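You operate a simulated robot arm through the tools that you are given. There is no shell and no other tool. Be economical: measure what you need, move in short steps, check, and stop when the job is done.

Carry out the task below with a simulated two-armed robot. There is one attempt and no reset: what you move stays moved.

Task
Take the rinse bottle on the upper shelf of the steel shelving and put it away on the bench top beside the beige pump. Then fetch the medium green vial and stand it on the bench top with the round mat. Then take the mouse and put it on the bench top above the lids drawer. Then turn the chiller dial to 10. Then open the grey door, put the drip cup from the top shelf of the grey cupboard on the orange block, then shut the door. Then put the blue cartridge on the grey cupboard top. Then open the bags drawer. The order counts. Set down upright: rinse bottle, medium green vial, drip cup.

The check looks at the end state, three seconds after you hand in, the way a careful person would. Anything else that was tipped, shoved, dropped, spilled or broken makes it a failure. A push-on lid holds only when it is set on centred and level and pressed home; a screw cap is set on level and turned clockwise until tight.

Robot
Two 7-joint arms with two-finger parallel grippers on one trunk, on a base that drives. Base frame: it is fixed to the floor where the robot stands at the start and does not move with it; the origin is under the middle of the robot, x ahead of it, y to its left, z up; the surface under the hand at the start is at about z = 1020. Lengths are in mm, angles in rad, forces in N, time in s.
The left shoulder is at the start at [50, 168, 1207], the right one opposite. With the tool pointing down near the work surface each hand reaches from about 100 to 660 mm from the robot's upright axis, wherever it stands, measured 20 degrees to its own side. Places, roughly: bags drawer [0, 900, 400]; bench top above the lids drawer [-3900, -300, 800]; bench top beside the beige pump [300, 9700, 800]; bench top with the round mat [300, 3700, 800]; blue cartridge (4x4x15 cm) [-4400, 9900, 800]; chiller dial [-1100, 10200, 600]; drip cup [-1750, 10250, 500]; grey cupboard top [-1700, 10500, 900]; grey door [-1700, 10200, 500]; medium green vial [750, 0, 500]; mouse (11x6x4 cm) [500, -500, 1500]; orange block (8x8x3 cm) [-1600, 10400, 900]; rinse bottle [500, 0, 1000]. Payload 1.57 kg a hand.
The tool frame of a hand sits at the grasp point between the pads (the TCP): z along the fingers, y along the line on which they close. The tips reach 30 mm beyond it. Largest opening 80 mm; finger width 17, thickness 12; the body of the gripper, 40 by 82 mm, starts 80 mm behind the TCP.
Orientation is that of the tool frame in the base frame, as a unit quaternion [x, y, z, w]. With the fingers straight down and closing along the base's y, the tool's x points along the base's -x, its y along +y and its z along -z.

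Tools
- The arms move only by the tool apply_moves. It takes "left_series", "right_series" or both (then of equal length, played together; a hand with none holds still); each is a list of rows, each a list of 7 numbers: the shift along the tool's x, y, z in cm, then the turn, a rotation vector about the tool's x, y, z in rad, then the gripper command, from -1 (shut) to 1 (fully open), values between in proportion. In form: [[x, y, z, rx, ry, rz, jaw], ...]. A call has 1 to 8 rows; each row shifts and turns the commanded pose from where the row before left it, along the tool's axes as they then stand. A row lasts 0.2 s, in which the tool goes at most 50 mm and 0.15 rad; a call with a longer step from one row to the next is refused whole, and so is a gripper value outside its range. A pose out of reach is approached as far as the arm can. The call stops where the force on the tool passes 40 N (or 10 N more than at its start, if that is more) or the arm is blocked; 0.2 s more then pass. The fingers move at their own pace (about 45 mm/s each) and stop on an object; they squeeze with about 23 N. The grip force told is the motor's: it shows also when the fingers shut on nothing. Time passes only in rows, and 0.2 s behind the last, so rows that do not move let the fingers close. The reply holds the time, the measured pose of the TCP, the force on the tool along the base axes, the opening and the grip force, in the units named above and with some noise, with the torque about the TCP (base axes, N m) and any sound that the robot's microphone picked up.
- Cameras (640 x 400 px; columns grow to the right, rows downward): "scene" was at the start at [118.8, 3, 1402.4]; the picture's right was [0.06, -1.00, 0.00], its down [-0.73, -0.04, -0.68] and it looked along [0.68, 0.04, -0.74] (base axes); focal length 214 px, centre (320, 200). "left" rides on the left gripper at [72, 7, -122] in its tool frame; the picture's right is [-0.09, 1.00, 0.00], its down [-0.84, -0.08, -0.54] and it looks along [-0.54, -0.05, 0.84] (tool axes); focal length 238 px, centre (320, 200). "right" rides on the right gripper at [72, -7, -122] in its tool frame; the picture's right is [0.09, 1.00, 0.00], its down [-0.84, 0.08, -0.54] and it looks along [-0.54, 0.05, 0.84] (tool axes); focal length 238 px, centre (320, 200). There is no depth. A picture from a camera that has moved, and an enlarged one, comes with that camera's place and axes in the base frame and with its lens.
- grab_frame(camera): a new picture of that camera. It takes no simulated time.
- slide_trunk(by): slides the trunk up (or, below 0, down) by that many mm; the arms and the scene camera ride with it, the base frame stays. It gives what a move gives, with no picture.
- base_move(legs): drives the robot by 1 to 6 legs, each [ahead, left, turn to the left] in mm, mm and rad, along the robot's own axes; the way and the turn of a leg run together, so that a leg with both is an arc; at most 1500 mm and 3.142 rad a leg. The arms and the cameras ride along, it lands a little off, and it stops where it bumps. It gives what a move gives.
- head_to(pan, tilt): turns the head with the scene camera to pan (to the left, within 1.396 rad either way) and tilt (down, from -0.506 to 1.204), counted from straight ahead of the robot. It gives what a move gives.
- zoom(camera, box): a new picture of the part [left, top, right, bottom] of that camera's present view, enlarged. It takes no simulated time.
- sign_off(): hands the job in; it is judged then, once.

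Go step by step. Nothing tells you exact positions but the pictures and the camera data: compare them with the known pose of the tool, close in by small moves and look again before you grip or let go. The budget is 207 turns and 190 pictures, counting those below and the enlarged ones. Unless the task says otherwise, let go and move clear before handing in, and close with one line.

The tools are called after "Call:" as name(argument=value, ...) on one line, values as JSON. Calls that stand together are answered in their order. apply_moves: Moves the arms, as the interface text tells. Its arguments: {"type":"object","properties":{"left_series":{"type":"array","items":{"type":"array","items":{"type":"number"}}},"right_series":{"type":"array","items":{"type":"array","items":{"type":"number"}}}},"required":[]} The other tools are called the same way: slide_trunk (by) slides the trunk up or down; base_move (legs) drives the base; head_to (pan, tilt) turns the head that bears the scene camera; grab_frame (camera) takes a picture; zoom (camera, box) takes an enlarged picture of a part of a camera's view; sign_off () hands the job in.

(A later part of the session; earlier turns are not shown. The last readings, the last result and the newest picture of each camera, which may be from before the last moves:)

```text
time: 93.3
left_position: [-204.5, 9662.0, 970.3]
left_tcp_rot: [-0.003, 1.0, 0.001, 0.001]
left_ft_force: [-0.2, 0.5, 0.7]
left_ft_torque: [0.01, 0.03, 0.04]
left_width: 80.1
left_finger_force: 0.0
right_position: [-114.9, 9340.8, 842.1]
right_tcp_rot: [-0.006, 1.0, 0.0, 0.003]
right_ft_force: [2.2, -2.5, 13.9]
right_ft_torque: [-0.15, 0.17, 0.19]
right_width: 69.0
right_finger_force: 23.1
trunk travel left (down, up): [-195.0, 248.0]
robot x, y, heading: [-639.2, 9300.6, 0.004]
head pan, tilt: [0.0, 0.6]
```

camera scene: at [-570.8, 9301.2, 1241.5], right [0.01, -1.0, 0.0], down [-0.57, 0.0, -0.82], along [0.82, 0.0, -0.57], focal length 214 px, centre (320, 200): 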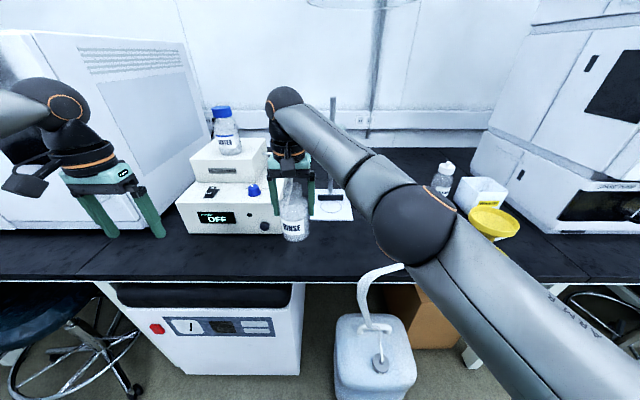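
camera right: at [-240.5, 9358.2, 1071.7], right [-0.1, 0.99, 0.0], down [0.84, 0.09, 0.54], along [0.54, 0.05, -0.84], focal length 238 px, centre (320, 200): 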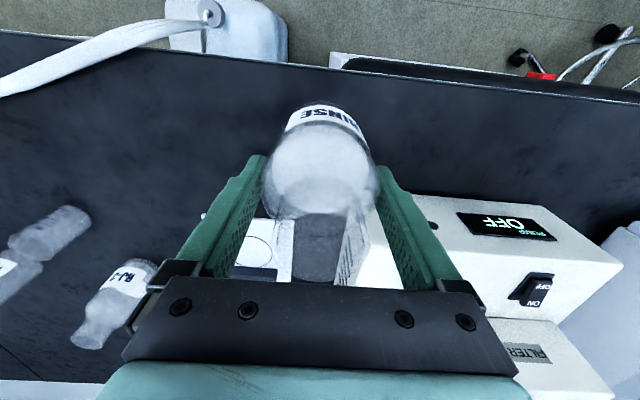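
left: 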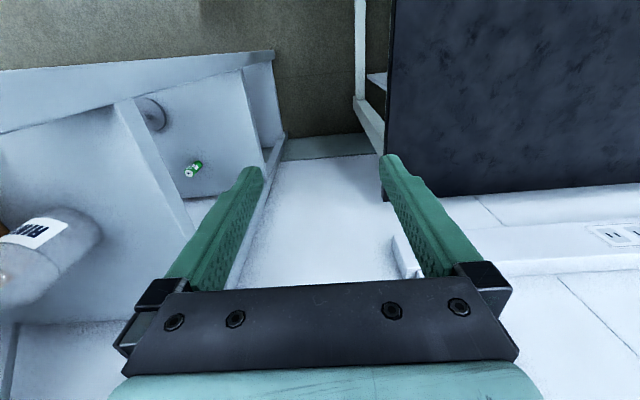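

Contact. I'll open the jaws, then raise straight up.

Call:
apply_moves(right_series=[[0, 0, -0.1, 0, 0, 0, 0.9], [0, 0, 0, 0, 0, 0, 1], [0, 0, 0, 0, 0, 0, 1], [0, 0, -3, 0, 0, 0, 1], [0, 0, -4, 0, 0, 0, 1], [0, 0, -4, 0, 0, 0, 1], [0, 0, -4, 0, 0, 0, 1]])

Call:
grab_frame(camera="scene")

```text
time: 94.9
left_position: [-204.5, 9662.4, 970.7]
left_tcp_rot: [-0.003, 1.0, 0.0, 0.0]
left_ft_force: [-0.7, 0.5, -0.3]
left_ft_torque: [-0.01, -0.01, 0.02]
left_width: 80.1
left_finger_force: 0.1
right_position: [-112.8, 9341.5, 992.2]
right_tcp_rot: [-0.005, 1.0, -0.001, 0.0]
right_ft_force: [-0.1, 0.8, -0.5]
right_ft_torque: [0.01, 0.03, 0.01]
right_width: 79.8
right_finger_force: 0.2
trunk travel left (down, up): [-195.0, 248.0]
robot x, y, heading: [-641.8, 9302.2, 0.01]
head pan, tilt: [0.0, 0.6]
```

```text
159 pictures are left
camera scene: at [-511.8, 9301.8, 1241.5], right [0.01, -1.0, 0.0], down [-0.56, 0.0, -0.83], along [0.83, 0.01, -0.56], focal length 214 px, centre (320, 200)
```

scene: 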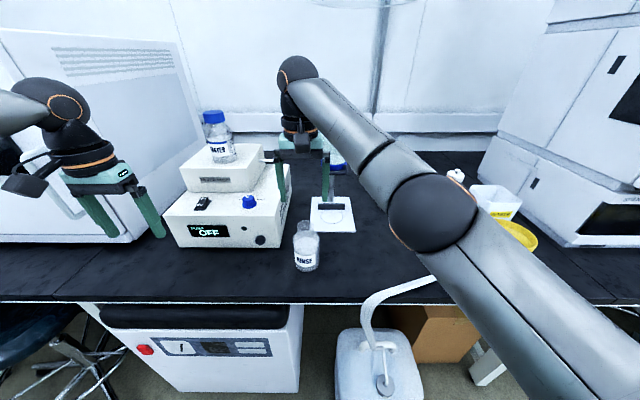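

The rinse bottle stands beside the pump. Now I'll raise the trunk and drive back toward the shelving for the green vial.

Call:
slide_trunk(by=180)

Call:
base_move(legs=[[-860, 0, 0], [0, 0, -1.581], [1500, 0, 0], [1500, 0, 0], [1500, 0, 0], [1500, 0, 0]])

```text
time: 96.9
left_position: [-203.9, 9662.2, 1149.7]
left_tcp_rot: [-0.004, 1.0, 0.0, 0.001]
left_ft_force: [0.4, 0.2, 0.2]
left_ft_torque: [0.04, 0.02, 0.01]
left_width: 80.0
left_finger_force: 0.0
right_position: [-111.0, 9340.7, 1171.2]
right_tcp_rot: [-0.006, 1.0, -0.001, 0.001]
right_ft_force: [0.2, -0.2, 0.1]
right_ft_torque: [-0.01, -0.01, -0.02]
right_width: 79.9
right_finger_force: 0.0
trunk travel left (down, up): [-375.0, 68.0]
robot x, y, heading: [-639.7, 9301.9, 0.005]
head pan, tilt: [0.0, 0.6]
```

```text
time: 133.3
left_position: [-951.8, 2896.6, 1150.8]
left_tcp_rot: [0.687, 0.727, 0.0, 0.0]
left_ft_force: [0.0, -0.1, -1.0]
left_ft_torque: [0.04, -0.01, 0.0]
left_width: 80.0
left_finger_force: 0.1
right_position: [-1267.9, 2787.7, 1172.2]
right_tcp_rot: [0.685, 0.728, 0.0, -0.001]
right_ft_force: [0.2, -0.1, 0.4]
right_ft_torque: [-0.02, 0.02, -0.02]
right_width: 80.1
right_finger_force: 0.1
trunk travel left (down, up): [-375.0, 68.0]
robot x, y, heading: [-1330.8, 3316.7, -1.519]
head pan, tilt: [0.0, 0.6]
```

Call:
base_move(legs=[[0, 0, -0.052], [1500, 0, 0], [1500, 0, 0], [300, 0, 0], [0, 0, 1.571], [800, 0, 0]])

Call:
head_to(pan=0.1, tilt=0.75)

Call:
grab_frame(camera="scene")

```text
time: 157.6
left_position: [-53.0, 339.5, 1150.4]
left_tcp_rot: [0.015, 1.0, 0.0, 0.0]
left_ft_force: [-0.2, 0.7, -0.6]
left_ft_torque: [-0.02, 0.01, -0.01]
left_width: 79.8
left_finger_force: 0.1
right_position: [29.3, 16.2, 1171.3]
right_tcp_rot: [0.013, 1.0, 0.0, 0.001]
right_ft_force: [0.4, -0.2, 0.4]
right_ft_torque: [0.03, 0.0, -0.03]
right_width: 79.9
right_finger_force: 0.1
trunk travel left (down, up): [-375.0, 68.0]
robot x, y, heading: [-497.3, -2.8, -0.029]
head pan, tilt: [0.0, 0.6]
```

```text
time: 158.3
left_position: [-51.9, 340.6, 1148.6]
left_tcp_rot: [0.015, 1.0, 0.0, 0.0]
left_ft_force: [-0.1, 0.1, -0.1]
left_ft_torque: [0.03, -0.02, 0.03]
left_width: 80.0
left_finger_force: 0.1
right_position: [28.0, 15.5, 1172.3]
right_tcp_rot: [0.013, 1.0, -0.001, 0.002]
right_ft_force: [1.0, 0.2, 0.3]
right_ft_torque: [-0.02, 0.0, 0.01]
right_width: 79.9
right_finger_force: 0.0
trunk travel left (down, up): [-375.0, 68.0]
robot x, y, heading: [-501.1, -4.4, -0.031]
head pan, tilt: [0.099, 0.75]
```

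```text
158 pictures are left
camera scene: at [-377.7, -0.6, 1408.7], right [0.07, -1.0, 0.0], down [-0.68, -0.05, -0.73], along [0.73, 0.05, -0.68], focal length 214 px, centre (320, 200)
```

scene: 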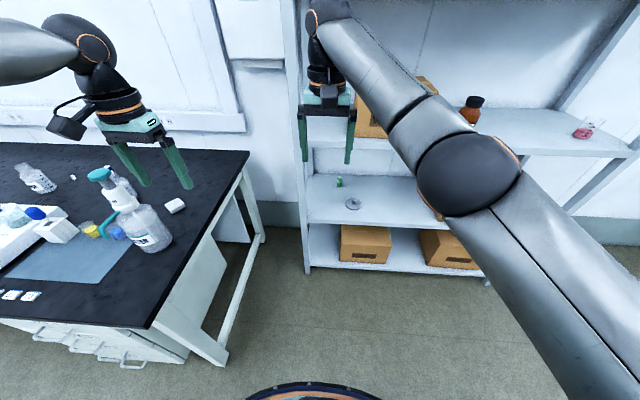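

I'll lower the trunk to look into the middle shelf, moving the left hand inward first for clearance.

Call:
apply_moves(left_series=[[3, -4, 0, 0, 0, 0, 1], [3, -4, 0, 0, 0, 0, 1]], right_series=[[4, 0, 0, 0, 0, 0, 1], [4, 0, 0, 0, 0, 0, 1]])

Call:
slide_trunk(by=-370)

Call:
head_to(pan=0.0, tilt=0.5)

Call:
grab_frame(camera="scene")

```text
time: 158.9
left_position: [-116.9, 261.0, 1149.7]
left_tcp_rot: [0.015, 1.0, 0.0, 0.0]
left_ft_force: [0.3, -0.7, -0.3]
left_ft_torque: [0.02, 0.01, 0.02]
left_width: 79.7
left_finger_force: 0.1
right_position: [-53.1, 15.4, 1173.1]
right_tcp_rot: [0.014, 1.0, -0.001, 0.0]
right_ft_force: [-0.9, 0.1, 0.0]
right_ft_torque: [-0.03, -0.04, -0.02]
right_width: 80.3
right_finger_force: 0.2
trunk travel left (down, up): [-375.0, 68.0]
robot x, y, heading: [-499.3, -3.1, -0.028]
head pan, tilt: [0.099, 0.75]
```

```text
time: 162.5
left_position: [-116.6, 262.4, 779.6]
left_tcp_rot: [0.015, 1.0, 0.0, 0.0]
left_ft_force: [0.3, 0.0, 0.9]
left_ft_torque: [0.01, -0.01, 0.03]
left_width: 79.8
left_finger_force: 0.1
right_position: [-52.0, 16.7, 803.1]
right_tcp_rot: [0.013, 1.0, -0.001, 0.0]
right_ft_force: [-0.4, 0.0, 0.2]
right_ft_torque: [0.01, -0.01, 0.01]
right_width: 79.8
right_finger_force: 0.1
trunk travel left (down, up): [-5.0, 438.0]
robot x, y, heading: [-495.3, -2.1, -0.03]
head pan, tilt: [0.099, 0.75]
```

```text
time: 163.2
left_position: [-115.9, 261.8, 779.7]
left_tcp_rot: [0.015, 1.0, 0.0, 0.0]
left_ft_force: [-0.2, 0.0, 0.3]
left_ft_torque: [0.02, -0.02, 0.0]
left_width: 80.3
left_finger_force: 0.1
right_position: [-51.9, 17.3, 803.1]
right_tcp_rot: [0.013, 1.0, -0.001, 0.0]
right_ft_force: [-0.2, 0.1, -0.5]
right_ft_torque: [-0.01, -0.03, 0.03]
right_width: 79.9
right_finger_force: 0.1
trunk travel left (down, up): [-5.0, 438.0]
robot x, y, heading: [-497.2, -3.3, -0.028]
head pan, tilt: [0.0, 0.499]
```

```text
157 pictures are left
camera scene: at [-369.4, -9.0, 1060.5], right [-0.03, -1.0, 0.0], down [-0.48, 0.01, -0.88], along [0.88, -0.03, -0.48], focal length 214 px, centre (320, 200)
```

scene: 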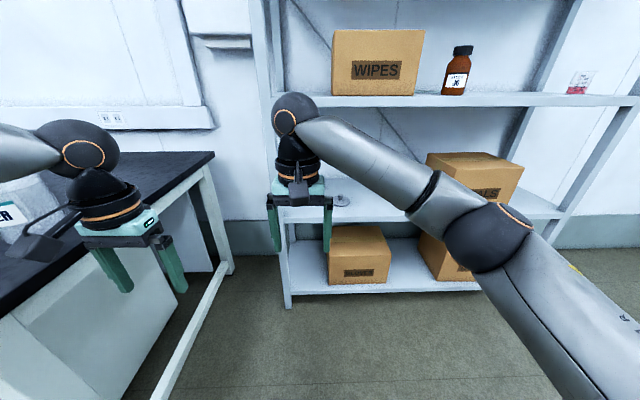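

The vial triangulates to about [635, -46, 610] on the middle shelf. I'll lower and retract the right hand, tuck the left, then look again.

Call:
apply_moves(left_series=[[4, 1, 0, 0, 0, 0, 1], [4, 1, 0, 0, 0, 0, 1], [0, 0, 0, 0, 0, 0, 1], [0, 0, 0, 0, 0, 0, 1]], right_series=[[4, -4, 3, 0, 0, 0, 1], [4, -4, 3, 0, 0, 0, 1], [4, -4, 3, 0, 0, 0, 1], [3, -4, 3, 0, 0, 0, 1]])

Call:
zoom(camera="scene", box=[240, 140, 440, 265])

```text
refused: row 1 steps farther than a row can; nothing moved
```

```text
3.20 times, centred on (340, 202) of scene
camera zoom: at [-369.4, -9.0, 1060.5], right [-0.03, -1.0, 0.0], down [-0.48, 0.01, -0.88], along [0.88, -0.03, -0.48], focal length 686 px, centre (256, 192)
```

zoom: 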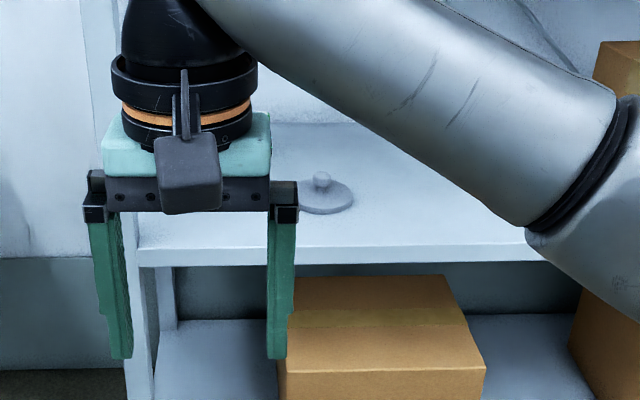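

Call:
apply_moves(left_series=[[4, 1, 0, 0, 0, 0, 1], [4, 1, 0, 0, 0, 0, 1], [0, 0, 0, 0, 0, 0, 1], [0, 0, 0, 0, 0, 0, 1]], right_series=[[3.5, -2, 2.5, 0, 0, 0, 1], [3.5, -2, 2.5, 0, 0, 0, 1], [3.5, -2, 2.5, 0, 0, 0, 1], [3.5, -2, 2.5, 0, 0, 0, 1]])

Call:
grab_frame(camera="scene")

```text
time: 164.2
left_position: [-196.5, 284.1, 777.2]
left_tcp_rot: [0.015, 1.0, 0.001, -0.001]
left_ft_force: [-0.1, 0.7, 0.5]
left_ft_torque: [-0.01, -0.02, -0.02]
left_width: 80.1
left_finger_force: 0.1
right_position: [-193.6, -58.9, 702.8]
right_tcp_rot: [0.013, 1.0, 0.0, 0.0]
right_ft_force: [-0.2, 0.0, -0.2]
right_ft_torque: [0.02, -0.02, 0.03]
right_width: 80.0
right_finger_force: 0.0
trunk travel left (down, up): [-5.0, 438.0]
robot x, y, heading: [-500.1, -2.8, -0.026]
head pan, tilt: [0.0, 0.499]
```

```text
155 pictures are left
camera scene: at [-369.4, -9.0, 1060.6], right [-0.03, -1.0, 0.0], down [-0.48, 0.01, -0.88], along [0.88, -0.03, -0.48], focal length 214 px, centre (320, 200)
```

scene: 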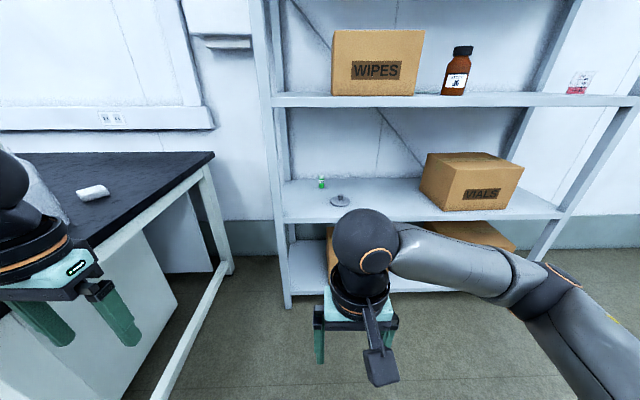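

The vial is visible, base near [618, -47, 591]. Driving up to the shelving.

Call:
base_move(legs=[[0, 0, 0.028], [490, 0, 0]])

Call:
grab_frame(camera="scene")

Call:
grab_frame(camera="right")

```text
time: 167.5
left_position: [280.1, 293.3, 777.7]
left_tcp_rot: [0.0, 1.0, 0.0, 0.0]
left_ft_force: [-0.2, 0.6, -0.4]
left_ft_torque: [0.0, -0.03, 0.0]
left_width: 80.0
left_finger_force: 0.0
right_position: [292.8, -50.6, 702.5]
right_tcp_rot: [-0.002, 1.0, 0.0, 0.002]
right_ft_force: [-0.7, -0.3, 0.3]
right_ft_torque: [0.01, 0.02, -0.02]
right_width: 80.0
right_finger_force: 0.0
trunk travel left (down, up): [-5.0, 438.0]
robot x, y, heading: [-13.5, -2.4, -0.001]
head pan, tilt: [0.0, 0.499]
```

```text
154 pictures are left
camera scene: at [114.9, -6.0, 1060.6], right [0.0, -1.0, 0.0], down [-0.48, 0.0, -0.88], along [0.88, 0.0, -0.48], focal length 214 px, centre (320, 200)
```

scene: 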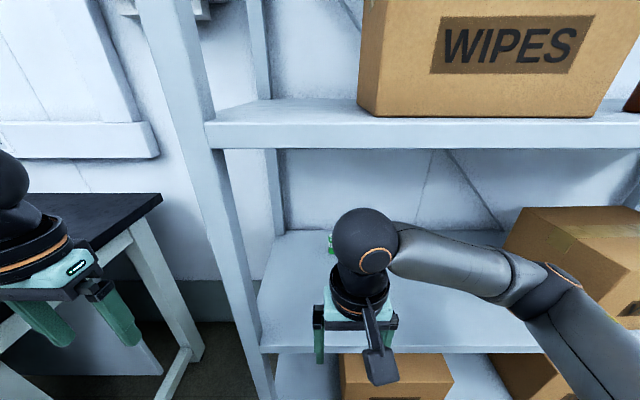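

```text
153 pictures are left
camera right: at [220.7, -57.7, 825.9], right [-0.1, 1.0, 0.0], down [0.84, 0.08, 0.54], along [0.54, 0.05, -0.84], focal length 238 px, centre (320, 200)
```

right: 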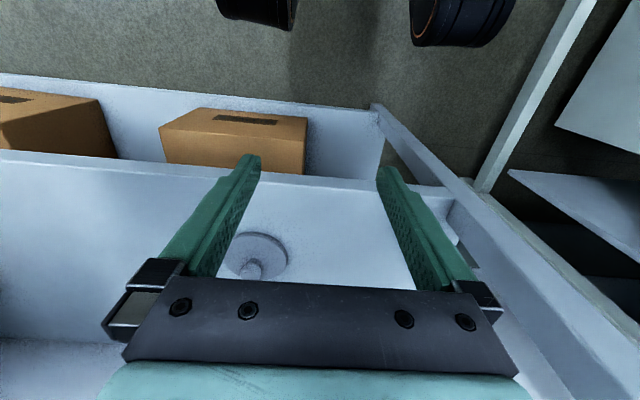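

The opening clears the wrist. I'll advance the hand above the middle shelf and look.

Call:
apply_moves(right_series=[[-4, 0, 0, 0, 0, 0, 1], [-4, 0, 0, 0, 0, 0, 1], [-4, 0, 0, 0, 0, 0, 1], [-4, 0, 0, 0, 0, 0, 1], [-4, 0, 0, 0, 0, 0, 1], [0, 0, 0, 0, 0, 0, 1]])

Call:
grab_frame(camera="right")

Call:
grab_frame(camera="scene")

```text
time: 168.9
left_position: [279.4, 292.7, 778.2]
left_tcp_rot: [0.0, 1.0, 0.001, 0.0]
left_ft_force: [-0.5, -0.7, 0.1]
left_ft_torque: [0.0, -0.02, 0.01]
left_width: 79.9
left_finger_force: 0.0
right_position: [492.6, -50.4, 703.0]
right_tcp_rot: [-0.002, 1.0, -0.001, 0.001]
right_ft_force: [0.3, -0.2, -0.5]
right_ft_torque: [0.02, 0.01, -0.03]
right_width: 80.3
right_finger_force: 0.0
trunk travel left (down, up): [-5.0, 438.0]
robot x, y, heading: [-12.3, -1.6, 0.001]
head pan, tilt: [0.0, 0.499]
```

```text
152 pictures are left
camera right: at [420.4, -57.9, 826.4], right [-0.1, 1.0, 0.0], down [0.84, 0.08, 0.54], along [0.54, 0.05, -0.84], focal length 238 px, centre (320, 200)
```

right: 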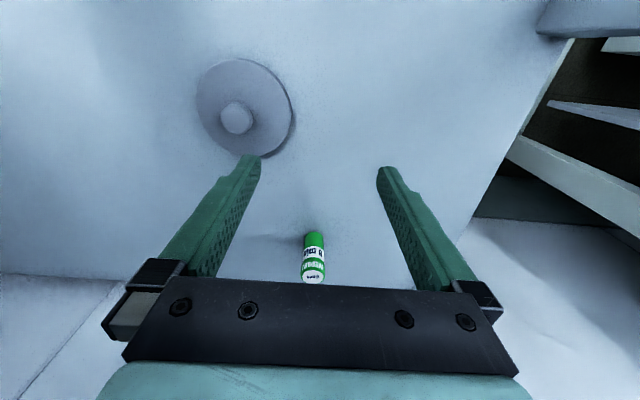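

```text
151 pictures are left
camera scene: at [115.0, -6.0, 1060.6], right [0.0, -1.0, 0.0], down [-0.48, 0.0, -0.88], along [0.88, 0.0, -0.48], focal length 214 px, centre (320, 200)
```

scene: 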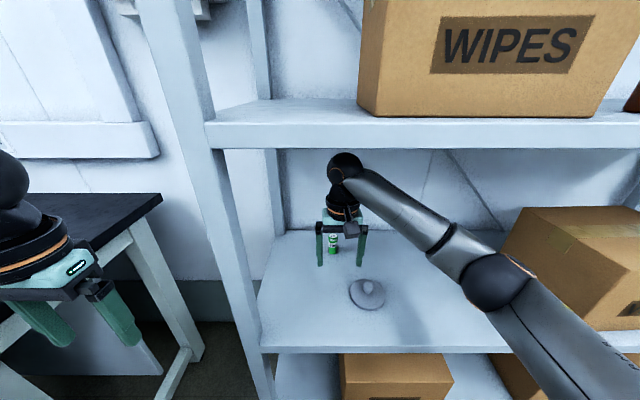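

The vial is about 27 across and 62 tall at [626, -45]. Moving over it.

Call:
apply_moves(right_series=[[-4.5, 0.3, 0, 0, 0, 0, 1], [-4.5, 0.2, 0, 0, 0, 0, 1], [-4.3, 0, 0, 0, 0, 0, 1], [0, 0, 1.5, 0, 0, 0, 1], [0, 0, 0, 0, 0, 0, 1]])

Call:
grab_frame(camera="right")

Call:
zoom(camera="scene", box=[280, 140, 440, 300])

```text
time: 170.1
left_position: [280.5, 292.7, 777.3]
left_tcp_rot: [0.0, 1.0, 0.0, 0.0]
left_ft_force: [0.3, 0.1, 0.2]
left_ft_torque: [0.01, 0.03, 0.0]
left_width: 79.9
left_finger_force: 0.1
right_position: [576.8, -45.1, 689.4]
right_tcp_rot: [-0.002, 1.0, -0.001, 0.0]
right_ft_force: [-0.5, -1.1, 0.0]
right_ft_torque: [-0.02, 0.0, -0.01]
right_width: 79.8
right_finger_force: 0.1
right hand out of reach, approached as far as the arm can: row 2, 3
trunk travel left (down, up): [-5.0, 438.0]
robot x, y, heading: [-14.7, -1.0, -0.002]
head pan, tilt: [0.0, 0.499]
```

```text
150 pictures are left
camera right: at [504.7, -52.4, 812.0], right [-0.1, 1.0, 0.0], down [0.84, 0.08, 0.54], along [0.54, 0.05, -0.84], focal length 238 px, centre (320, 200)
```

right: 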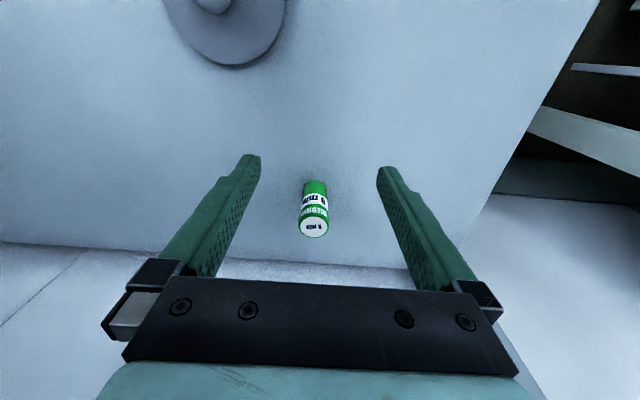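

```text
2.50 times, centred on (360, 220) of scene
camera zoom: at [115.0, -6.0, 1060.6], right [0.0, -1.0, 0.0], down [-0.48, 0.0, -0.88], along [0.88, 0.0, -0.48], focal length 536 px, centre (220, 150)
```

zoom: 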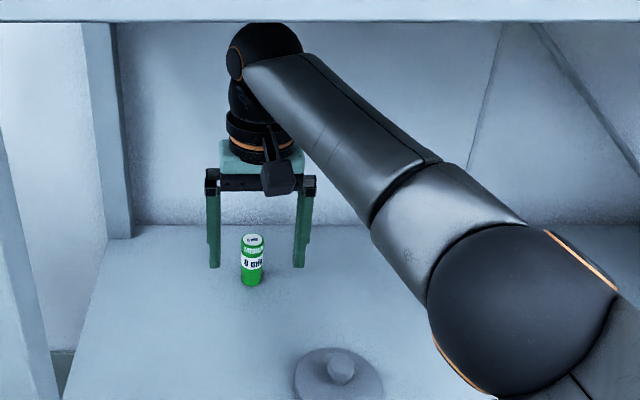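

Just out of reach; I'll tilt the hand forward to gain reach.

Call:
apply_moves(right_series=[[0, 0, 0, 0, -0.15, 0, 1], [0, 0, 0, 0, -0.15, 0, 1], [0, 0, 0, 0, -0.15, 0, 1], [0, 0, 0, 0, 0, 0, 1]])

Call:
grab_frame(camera="right")

```text
time: 171.1
left_position: [279.4, 293.1, 776.8]
left_tcp_rot: [-0.001, 1.0, 0.0, 0.0]
left_ft_force: [-0.8, 0.0, 0.1]
left_ft_torque: [-0.01, -0.01, -0.01]
left_width: 80.0
left_finger_force: 0.1
right_position: [577.2, -46.1, 687.9]
right_tcp_rot: [-0.001, 0.975, 0.0, 0.224]
right_ft_force: [-0.4, 0.5, -0.8]
right_ft_torque: [0.02, 0.03, -0.01]
right_width: 80.2
right_finger_force: 0.0
trunk travel left (down, up): [-5.0, 438.0]
robot x, y, heading: [-14.9, -4.0, 0.001]
head pan, tilt: [0.0, 0.499]
```

```text
148 pictures are left
camera right: at [458.5, -53.2, 767.7], right [-0.08, 1.0, -0.04], down [0.52, 0.08, 0.85], along [0.85, 0.05, -0.52], focal length 238 px, centre (320, 200)
```

right: 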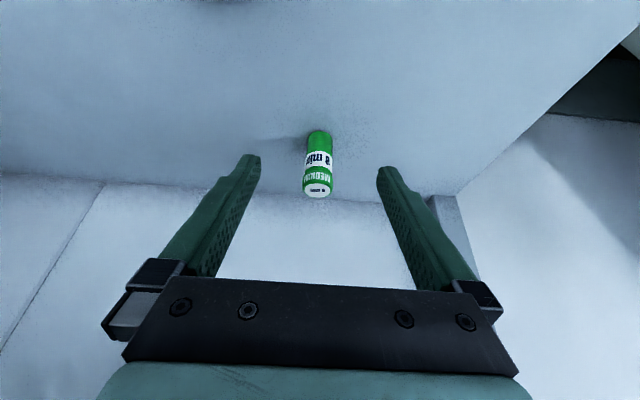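

Call:
apply_moves(right_series=[[-1.43, 0, 3.36, 0, 0, 0, 1], [-1.43, 0, 3.35, 0, 0, 0, 1], [0, 0, 0, 0, 0, 0, 1]])

Call:
grab_frame(camera="right")

Call:
zoom(camera="scene", box=[280, 140, 440, 300])

```text
time: 171.9
left_position: [279.4, 292.9, 776.9]
left_tcp_rot: [0.001, 1.0, 0.0, 0.0]
left_ft_force: [-0.5, -0.2, 0.6]
left_ft_torque: [0.0, 0.02, 0.01]
left_width: 79.7
left_finger_force: 0.0
right_position: [631.3, -47.0, 641.9]
right_tcp_rot: [-0.002, 0.975, 0.0, 0.223]
right_ft_force: [-0.6, 1.2, -0.6]
right_ft_torque: [0.0, 0.0, 0.04]
right_width: 80.1
right_finger_force: 0.1
trunk travel left (down, up): [-5.0, 438.0]
robot x, y, heading: [-15.7, -2.4, -0.001]
head pan, tilt: [0.0, 0.499]
```

```text
147 pictures are left
camera right: at [513.7, -54.3, 720.8], right [-0.09, 1.0, -0.04], down [0.52, 0.08, 0.85], along [0.85, 0.05, -0.52], focal length 238 px, centre (320, 200)
```

right: 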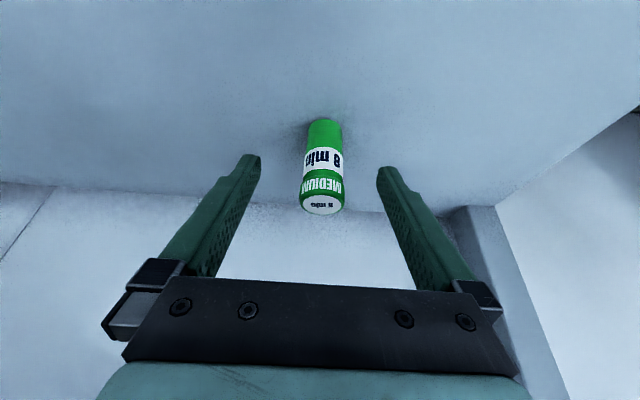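

```text
2.50 times, centred on (360, 220) of scene
camera zoom: at [115.0, -6.0, 1060.6], right [0.0, -1.0, 0.0], down [-0.48, 0.0, -0.88], along [0.88, 0.0, -0.48], focal length 536 px, centre (220, 150)
```

zoom: 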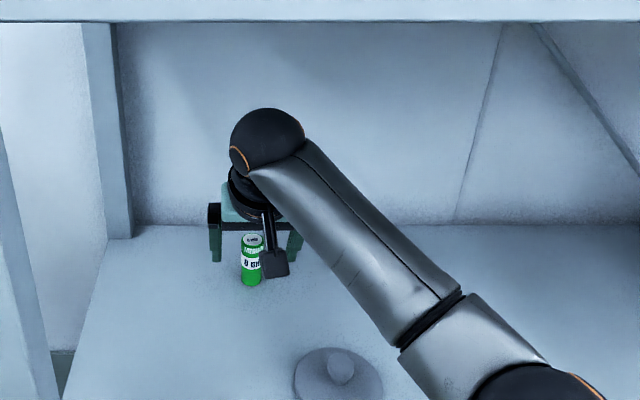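

Call:
apply_moves(right_series=[[0.2, 0, 1.3, 0, 0, 0, 1], [0, 0, 0, 0, 0, 0, -0.2], [0, 0, 0, 0, 0, 0, -1], [0, 0, 0, 0, 0, 0, -1], [0, 0, 0, 0, 0, 0, -1]])

Call:
grab_frame(camera="right")

```text
time: 173.1
left_position: [280.5, 291.8, 777.4]
left_tcp_rot: [0.0, 1.0, 0.0, 0.0]
left_ft_force: [0.2, 0.3, 0.2]
left_ft_torque: [0.0, -0.01, -0.03]
left_width: 79.9
left_finger_force: 0.1
right_position: [635.5, -47.9, 628.9]
right_tcp_rot: [-0.002, 0.975, 0.0, 0.223]
right_ft_force: [-0.3, 0.6, 0.1]
right_ft_torque: [0.01, 0.01, 0.0]
right_width: 26.9
right_finger_force: 19.8
trunk travel left (down, up): [-5.0, 438.0]
robot x, y, heading: [-15.7, -5.9, -0.005]
head pan, tilt: [0.0, 0.499]
```

```text
145 pictures are left
camera right: at [517.2, -54.5, 707.9], right [-0.09, 1.0, -0.04], down [0.52, 0.08, 0.85], along [0.85, 0.05, -0.52], focal length 238 px, centre (320, 200)
```

right: 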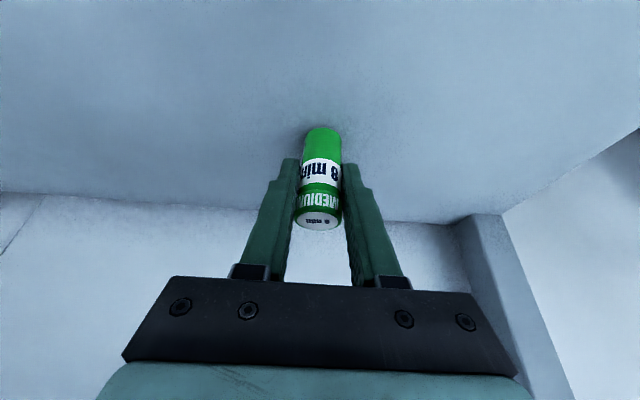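

Vial gripped. Lifting and retracting out of the shelf.

Call:
apply_moves(right_series=[[-1.3, 0, -2.7, 0, 0, 0, -1], [-1.3, 0, -2.7, 0, 0, 0, -1], [4.3, 0, -2.1, 0, 0, 0, -1], [4.3, 0, -2.1, 0, 0, 0, -1], [4.3, 0, -2.1, 0, 0, 0, -1], [4.3, 0, -2.1, 0, 0, 0, -1], [4.3, 0, -2.1, 0, 0, 0, -1], [4.3, 0, -2.1, 0, 0, 0, -1]])

Call:
grab_frame(camera="scene")

```text
time: 174.9
left_position: [279.8, 293.9, 776.8]
left_tcp_rot: [0.0, 1.0, -0.001, 0.0]
left_ft_force: [-1.2, 0.1, -0.3]
left_ft_torque: [0.0, 0.03, -0.01]
left_width: 80.0
left_finger_force: 0.1
right_position: [345.5, -47.9, 690.2]
right_tcp_rot: [-0.002, 0.975, -0.001, 0.223]
right_ft_force: [0.3, 0.1, -0.5]
right_ft_torque: [-0.02, -0.02, 0.01]
right_width: 26.5
right_finger_force: 23.0
trunk travel left (down, up): [-5.0, 438.0]
robot x, y, heading: [-17.8, -1.3, -0.003]
head pan, tilt: [0.0, 0.499]
```

```text
144 pictures are left
camera scene: at [115.0, -6.0, 1060.5], right [0.0, -1.0, 0.0], down [-0.48, 0.0, -0.88], along [0.88, 0.0, -0.48], focal length 214 px, centre (320, 200)
```

scene: 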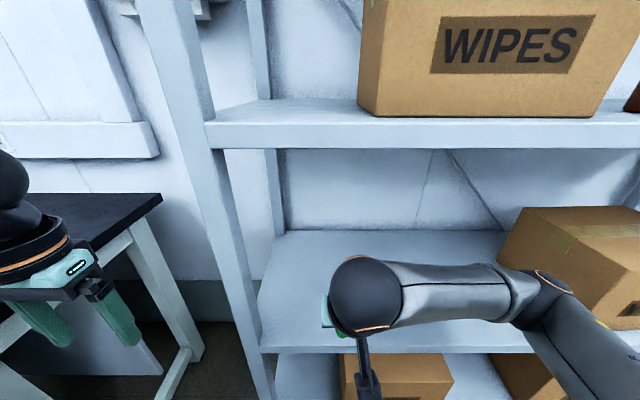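

Backing out, raising the trunk, and driving to the round-mat bench.

Call:
base_move(legs=[[-800, 0, 0]])

Call:
slide_trunk(by=340)

Call:
base_move(legs=[[-530, 0, 0], [0, 0, 1.571], [1500, 0, 0], [1500, 0, 0], [300, 0, 0], [0, 0, -1.571]])

Call:
head_to(pan=0.2, tilt=0.4)

Call:
grab_frame(camera="scene")

```text
time: 179.2
left_position: [-518.2, 293.9, 777.2]
left_tcp_rot: [0.003, 1.0, 0.0, 0.001]
left_ft_force: [-0.4, 0.3, -0.5]
left_ft_torque: [0.04, -0.01, -0.02]
left_width: 79.9
left_finger_force: 0.2
right_position: [-453.3, -46.0, 689.9]
right_tcp_rot: [0.002, 0.975, -0.001, 0.224]
right_ft_force: [0.2, -0.6, -0.5]
right_ft_torque: [-0.02, 0.01, -0.02]
right_width: 26.4
right_finger_force: 22.6
trunk travel left (down, up): [-5.0, 438.0]
robot x, y, heading: [-814.0, -2.4, -0.002]
head pan, tilt: [0.0, 0.499]
```

```text
time: 182.5
left_position: [-517.9, 293.7, 1117.9]
left_tcp_rot: [0.003, 1.0, 0.0, 0.0]
left_ft_force: [0.3, 0.4, 0.3]
left_ft_torque: [-0.01, 0.0, 0.01]
left_width: 79.7
left_finger_force: 0.1
right_position: [-453.0, -45.9, 1029.2]
right_tcp_rot: [0.002, 0.975, -0.001, 0.223]
right_ft_force: [-0.1, 0.0, -0.6]
right_ft_torque: [-0.03, -0.03, -0.02]
right_width: 26.3
right_finger_force: 23.0
trunk travel left (down, up): [-345.0, 98.0]
robot x, y, heading: [-816.6, 1.3, -0.007]
head pan, tilt: [0.0, 0.499]
```

```text
time: 208.9
left_position: [-984.5, 3632.4, 1117.1]
left_tcp_rot: [-0.011, 1.0, 0.0, 0.0]
left_ft_force: [-0.5, -0.3, -0.1]
left_ft_torque: [0.01, -0.02, 0.02]
left_width: 80.0
left_finger_force: 0.0
right_position: [-911.0, 3293.0, 1030.4]
right_tcp_rot: [-0.012, 0.975, 0.002, 0.223]
right_ft_force: [-0.6, 0.8, -0.4]
right_ft_torque: [0.0, -0.03, 0.02]
right_width: 26.2
right_finger_force: 23.2
trunk travel left (down, up): [-345.0, 98.0]
robot x, y, heading: [-1275.1, 3326.1, 0.023]
head pan, tilt: [0.0, 0.499]
```

```text
time: 209.6
left_position: [-986.4, 3633.7, 1118.3]
left_tcp_rot: [-0.01, 1.0, 0.0, -0.001]
left_ft_force: [-1.4, -0.2, -0.4]
left_ft_torque: [0.01, 0.0, 0.02]
left_width: 80.0
left_finger_force: 0.0
right_position: [-911.4, 3293.5, 1031.8]
right_tcp_rot: [-0.012, 0.975, 0.002, 0.223]
right_ft_force: [0.1, 0.5, -0.6]
right_ft_torque: [0.02, -0.01, -0.02]
right_width: 26.4
right_finger_force: 23.3
trunk travel left (down, up): [-345.0, 98.0]
robot x, y, heading: [-1273.3, 3333.0, 0.025]
head pan, tilt: [0.201, 0.4]
```

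```text
143 pictures are left
camera scene: at [-1144.9, 3349.0, 1409.7], right [0.22, -0.98, 0.0], down [-0.38, -0.09, -0.92], along [0.9, 0.2, -0.39], focal length 214 px, centre (320, 200)
```

scene: 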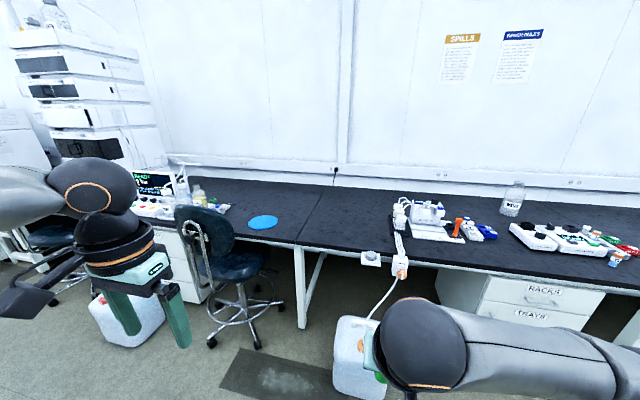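

The round blue mat is near [-73, 3953]; the mat bench starts at the seam y≈3666 and a chair stands at y≈4100. I'll aim for [-130, 3780] and drive carefully.

Call:
base_move(legs=[[0, 0, -0.025], [0, 370, 0], [560, 0, 0]])

Call:
head_to(pan=0.1, tilt=0.65)

Call:
grab_frame(camera="scene")

```text
time: 216.6
left_position: [-399.7, 3985.6, 1117.3]
left_tcp_rot: [0.004, 1.0, -0.001, 0.0]
left_ft_force: [-0.1, -0.6, -0.4]
left_ft_torque: [-0.03, -0.01, 0.0]
left_width: 80.0
left_finger_force: 0.0
right_position: [-336.2, 3645.2, 1030.3]
right_tcp_rot: [0.002, 0.975, -0.001, 0.223]
right_ft_force: [-0.5, -0.1, -0.4]
right_ft_torque: [-0.02, -0.01, 0.04]
right_width: 26.4
right_finger_force: 22.8
trunk travel left (down, up): [-345.0, 98.0]
robot x, y, heading: [-698.5, 3692.4, -0.007]
head pan, tilt: [0.201, 0.4]
```

```text
time: 217.4
left_position: [-399.8, 3985.6, 1117.9]
left_tcp_rot: [0.004, 1.0, 0.0, 0.0]
left_ft_force: [0.1, 0.9, 0.7]
left_ft_torque: [0.02, -0.03, 0.01]
left_width: 80.0
left_finger_force: 0.1
right_position: [-335.0, 3644.1, 1029.8]
right_tcp_rot: [0.002, 0.975, -0.001, 0.224]
right_ft_force: [-0.8, -0.1, 0.2]
right_ft_torque: [-0.01, -0.01, -0.02]
right_width: 26.4
right_finger_force: 22.7
trunk travel left (down, up): [-345.0, 98.0]
robot x, y, heading: [-698.1, 3689.7, -0.008]
head pan, tilt: [0.099, 0.649]
```

```text
142 pictures are left
camera scene: at [-571.6, 3696.7, 1387.3], right [0.09, -1.0, 0.0], down [-0.6, -0.05, -0.8], along [0.79, 0.07, -0.6], focal length 214 px, centre (320, 200)
```

scene: 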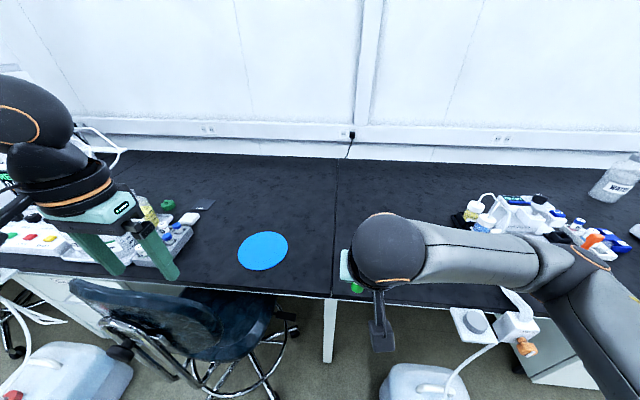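

Target [-120, 3775]. Moving the vial over it at height.

Call:
apply_moves(right_series=[[-3.24, 2.2, 1.56, 0, 0, 0, -1], [-3.24, 2.2, 1.56, 0, 0, 0, -1], [-3.24, 2.2, 1.56, 0, 0, 0, -1], [-3.24, 2.2, 1.56, 0, 0, 0, -1], [-3.24, 2.2, 1.56, 0, 0, 0, -1], [-3.24, 2.0, 1.56, 0, 0, 0, -1], [0, 0, 0, 0, 0, 0, -1]])

Call:
apply_moves(right_series=[[1.9, 0, 4, 0, 0, 0, -1], [1.9, 0, 4, 0, 0, 0, -1], [1.9, 0, 4, 0, 0, 0, -1], [1.9, 0, 4, 0, 0, 0, -1], [0, 0, 0, 0, 0, 0, -1]])

Call:
grab_frame(camera="scene")

Call:
grab_frame(camera="right")

```text
time: 219.0
left_position: [-398.8, 3985.7, 1117.6]
left_tcp_rot: [0.005, 1.0, 0.0, 0.001]
left_ft_force: [-0.1, -0.9, -0.1]
left_ft_torque: [0.03, 0.01, -0.04]
left_width: 80.1
left_finger_force: 0.0
right_position: [-120.4, 3775.1, 1028.5]
right_tcp_rot: [0.002, 0.975, 0.0, 0.224]
right_ft_force: [-0.4, 0.0, -0.6]
right_ft_torque: [0.02, 0.0, 0.02]
right_width: 26.5
right_finger_force: 23.2
trunk travel left (down, up): [-345.0, 98.0]
robot x, y, heading: [-696.0, 3689.1, -0.007]
head pan, tilt: [0.099, 0.649]
```

```text
time: 220.2
left_position: [-399.2, 3986.2, 1117.4]
left_tcp_rot: [0.004, 1.0, 0.0, 0.0]
left_ft_force: [0.3, -0.9, 0.1]
left_ft_torque: [-0.03, -0.01, -0.02]
left_width: 79.9
left_finger_force: 0.1
right_position: [-119.1, 3773.8, 852.4]
right_tcp_rot: [0.002, 0.975, -0.001, 0.224]
right_ft_force: [-0.9, -0.5, -1.2]
right_ft_torque: [0.02, 0.02, 0.02]
right_width: 26.5
right_finger_force: 23.0
trunk travel left (down, up): [-345.0, 98.0]
robot x, y, heading: [-698.8, 3689.5, -0.008]
head pan, tilt: [0.099, 0.649]
```

```text
141 pictures are left
camera scene: at [-571.6, 3696.6, 1387.2], right [0.09, -1.0, 0.0], down [-0.6, -0.05, -0.8], along [0.79, 0.07, -0.6], focal length 214 px, centre (320, 200)
```

scene: 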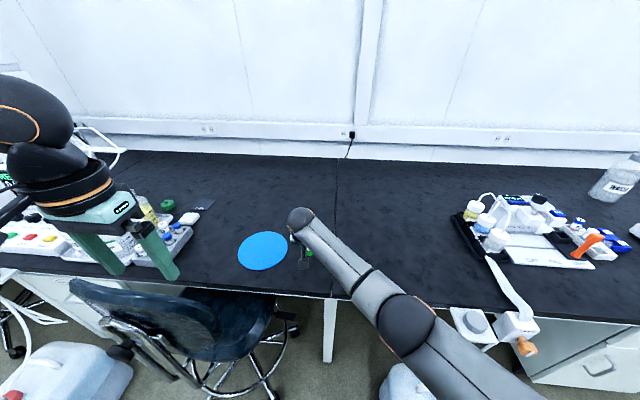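

```text
140 pictures are left
camera right: at [-236.1, 3767.7, 932.0], right [-0.08, 1.0, -0.04], down [0.52, 0.08, 0.85], along [0.85, 0.05, -0.52], focal length 238 px, centre (320, 200)
```

right: 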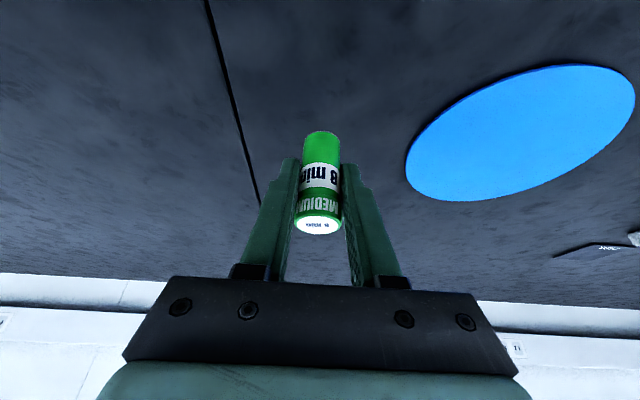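

Lowering toward the bench, then fine steps.

Call:
apply_moves(right_series=[[0.87, 0, 1.8, 0, 0, 0, -1], [0.87, 0, 1.8, 0, 0, 0, -1], [0.13, 0, 0.27, 0, 0, 0, -1], [0.13, 0, 0.27, 0, 0, 0, -1], [0.13, 0, 0.27, 0, 0, 0, -1]])

```text
time: 221.4
left_position: [-399.7, 3985.4, 1117.4]
left_tcp_rot: [0.005, 1.0, -0.001, 0.0]
left_ft_force: [-0.7, 1.1, 0.2]
left_ft_torque: [-0.01, 0.01, 0.03]
left_width: 79.9
left_finger_force: 0.2
right_position: [-117.1, 3773.4, 804.6]
right_tcp_rot: [0.002, 0.975, -0.002, 0.223]
right_ft_force: [0.8, -0.6, 0.2]
right_ft_torque: [0.0, -0.02, 0.02]
right_width: 26.2
right_finger_force: 22.8
trunk travel left (down, up): [-345.0, 98.0]
robot x, y, heading: [-697.3, 3691.6, -0.009]
head pan, tilt: [0.099, 0.649]
```

Call:
apply_moves(right_series=[[0.13, 0, 0.27, 0, 0, 0, -1], [0.1, 0, 0.2, 0, 0, 0, -1]])

```text
time: 222.0
left_position: [-401.7, 3985.1, 1119.3]
left_tcp_rot: [0.005, 1.0, 0.0, 0.001]
left_ft_force: [0.3, 0.1, 0.7]
left_ft_torque: [-0.03, -0.06, -0.03]
left_width: 80.0
left_finger_force: 0.0
right_position: [-117.4, 3773.5, 802.5]
right_tcp_rot: [0.001, 0.974, 0.0, 0.226]
right_ft_force: [-1.2, -0.8, 10.8]
right_ft_torque: [-0.04, 0.1, 0.04]
right_width: 26.5
right_finger_force: 22.9
trunk travel left (down, up): [-345.0, 98.0]
robot x, y, heading: [-697.5, 3690.3, -0.007]
head pan, tilt: [0.099, 0.649]
```

Contact. Opening and retreating along the fingers.

Call:
apply_moves(right_series=[[0, 0, 0, 0, 0, 0, 0], [0, 0, 0, 0, 0, 0, 1], [0, 0, 0, 0, 0, 0, 1], [0, 0, -3, 0, 0, 0, 1], [0, 0, -4, 0, 0, 0, 1], [0, 0, -4, 0, 0, 0, 1], [0, 0, -4, 0, 0, 0, 1]])

Call:
grab_frame(camera="right")

```text
time: 223.6
left_position: [-398.9, 3986.0, 1117.9]
left_tcp_rot: [0.004, 1.0, 0.0, 0.001]
left_ft_force: [-0.7, 0.3, 0.0]
left_ft_torque: [-0.04, -0.01, 0.0]
left_width: 80.1
left_finger_force: 0.0
right_position: [-185.3, 3770.7, 934.0]
right_tcp_rot: [0.003, 0.975, -0.002, 0.224]
right_ft_force: [-0.3, 0.3, 0.9]
right_ft_torque: [-0.01, -0.02, 0.02]
right_width: 80.0
right_finger_force: 0.0
trunk travel left (down, up): [-345.0, 98.0]
robot x, y, heading: [-698.4, 3691.0, -0.009]
head pan, tilt: [0.099, 0.649]
```

```text
139 pictures are left
camera right: at [-302.2, 3764.9, 1013.0], right [-0.08, 1.0, -0.04], down [0.52, 0.08, 0.85], along [0.85, 0.04, -0.52], focal length 238 px, centre (320, 200)
```

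right: 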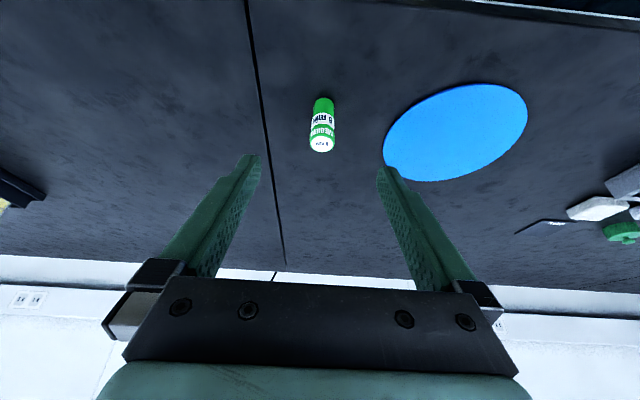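

The vial stands upright on the mat bench. Now back to the shelving for the mouse on the top board.

Call:
base_move(legs=[[-620, 0, 0], [0, 0, -1.565], [1500, 0, 0], [1500, 0, 0], [1000, 0, 0], [0, 0, 1.571]])

Call:
slide_trunk(by=95)

Call:
head_to(pan=0.0, tilt=0.15)

Call:
grab_frame(camera="scene")

```text
time: 253.5
left_position: [-953.7, -3.4, 1117.8]
left_tcp_rot: [-0.004, 1.0, -0.001, 0.0]
left_ft_force: [0.3, -0.5, 0.2]
left_ft_torque: [0.01, -0.02, -0.03]
left_width: 79.9
left_finger_force: 0.1
right_position: [-734.7, -215.7, 933.4]
right_tcp_rot: [-0.006, 0.975, 0.001, 0.224]
right_ft_force: [-0.5, -1.2, -0.6]
right_ft_torque: [0.01, -0.04, 0.01]
right_width: 79.9
right_finger_force: 0.2
trunk travel left (down, up): [-345.0, 98.0]
robot x, y, heading: [-1245.7, -306.0, 0.005]
head pan, tilt: [0.099, 0.649]
```

```text
time: 254.8
left_position: [-954.2, -3.5, 1212.0]
left_tcp_rot: [-0.005, 1.0, 0.0, 0.0]
left_ft_force: [-0.1, -0.4, 0.0]
left_ft_torque: [0.0, -0.01, 0.0]
left_width: 79.9
left_finger_force: 0.0
right_position: [-735.5, -215.1, 1028.5]
right_tcp_rot: [-0.006, 0.975, 0.001, 0.223]
right_ft_force: [-0.1, 0.1, 0.0]
right_ft_torque: [0.03, 0.01, 0.0]
right_width: 80.0
right_finger_force: 0.1
trunk travel left (down, up): [-440.0, 3.0]
robot x, y, heading: [-1245.4, -305.9, 0.007]
head pan, tilt: [0.099, 0.649]
```

```text
time: 255.7
left_position: [-954.4, -2.8, 1212.9]
left_tcp_rot: [-0.004, 1.0, 0.001, 0.001]
left_ft_force: [-0.6, 0.1, 0.0]
left_ft_torque: [0.03, 0.0, 0.0]
left_width: 80.0
left_finger_force: 0.0
right_position: [-735.0, -214.2, 1029.8]
right_tcp_rot: [-0.006, 0.975, 0.001, 0.224]
right_ft_force: [0.8, 1.2, -0.2]
right_ft_torque: [0.0, -0.01, 0.03]
right_width: 80.2
right_finger_force: 0.0
trunk travel left (down, up): [-440.0, 3.0]
robot x, y, heading: [-1245.4, -306.2, 0.008]
head pan, tilt: [0.0, 0.15]
```

```text
138 pictures are left
camera scene: at [-1114.5, -304.4, 1527.9], right [0.01, -1.0, 0.0], down [-0.15, 0.0, -0.99], along [0.99, 0.01, -0.15], focal length 214 px, centre (320, 200)
```

scene: 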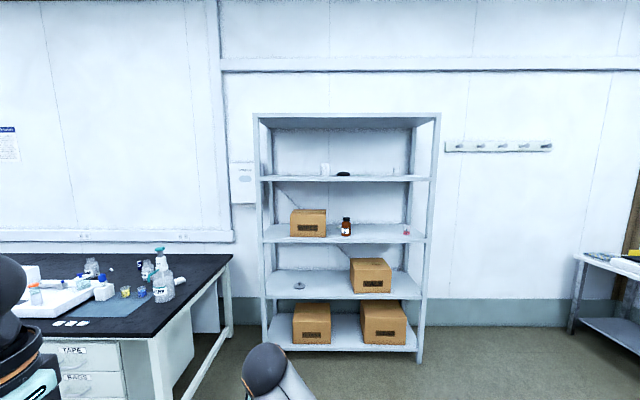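

The mouse sits on the third board near [500, -480], the beaker left of it. I'll retract the right hand and drive closer for a look.

Call:
apply_moves(right_series=[[3.8, 0, -1.83, 0, 0, 0, 1], [3.8, 0, -1.83, 0, 0, 0, 1], [3.8, 0, -1.83, 0, 0, 0, 1], [3.8, -2, -1.83, 0, 0, 0, 1], [3.8, -2, -1.83, 0, 0, 0, 1]])

Call:
base_move(legs=[[0, -190, 0], [1150, 0, -0.008]])

Call:
head_to(pan=0.0, tilt=0.1)

Call:
grab_frame(camera="scene")

```text
time: 256.4
left_position: [-953.9, -3.7, 1212.4]
left_tcp_rot: [-0.005, 1.0, 0.0, 0.001]
left_ft_force: [-0.2, 0.2, -0.1]
left_ft_torque: [-0.01, 0.0, 0.0]
left_width: 79.8
left_finger_force: 0.0
right_position: [-784.6, -223.1, 1115.3]
right_tcp_rot: [-0.005, 0.942, -0.008, 0.336]
right_ft_force: [-0.2, -0.7, -0.3]
right_ft_torque: [0.02, -0.03, 0.03]
right_width: 80.0
right_finger_force: 0.1
right hand out of reach, approached as far as the arm can: row 3
trunk travel left (down, up): [-440.0, 3.0]
robot x, y, heading: [-1247.0, -302.3, 0.008]
head pan, tilt: [0.0, 0.15]
stopped in row 3 (right hand): the arm was blocked; the commanded pose is now the measured one
```

```text
time: 264.1
left_position: [197.0, -169.7, 1212.7]
left_tcp_rot: [-0.011, 1.0, 0.0, 0.0]
left_ft_force: [0.3, 0.1, 0.0]
left_ft_torque: [0.04, -0.01, 0.0]
left_width: 80.1
left_finger_force: 0.1
right_position: [369.1, -387.9, 1113.5]
right_tcp_rot: [-0.012, 0.942, -0.005, 0.336]
right_ft_force: [0.0, 0.4, 0.1]
right_ft_torque: [0.01, -0.02, 0.0]
right_width: 79.9
right_finger_force: 0.1
trunk travel left (down, up): [-440.0, 3.0]
robot x, y, heading: [-91.6, -471.7, 0.025]
head pan, tilt: [0.0, 0.15]
```

```text
time: 264.8
left_position: [196.8, -169.6, 1212.8]
left_tcp_rot: [-0.011, 1.0, 0.0, 0.0]
left_ft_force: [0.1, 0.1, 0.8]
left_ft_torque: [-0.03, 0.02, 0.01]
left_width: 80.3
left_finger_force: 0.1
right_position: [368.8, -386.5, 1113.9]
right_tcp_rot: [-0.012, 0.942, -0.006, 0.336]
right_ft_force: [-0.7, 0.7, 0.3]
right_ft_torque: [0.02, 0.03, -0.04]
right_width: 80.1
right_finger_force: 0.0
trunk travel left (down, up): [-440.0, 3.0]
robot x, y, heading: [-90.7, -476.7, 0.026]
head pan, tilt: [0.0, 0.099]
```

```text
137 pictures are left
camera scene: at [39.2, -472.9, 1532.6], right [0.02, -1.0, 0.0], down [-0.1, 0.0, -0.99], along [0.99, 0.02, -0.1], focal length 214 px, centre (320, 200)
```

scene: 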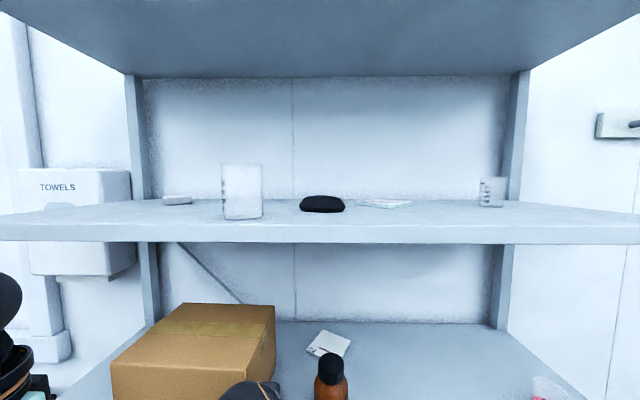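

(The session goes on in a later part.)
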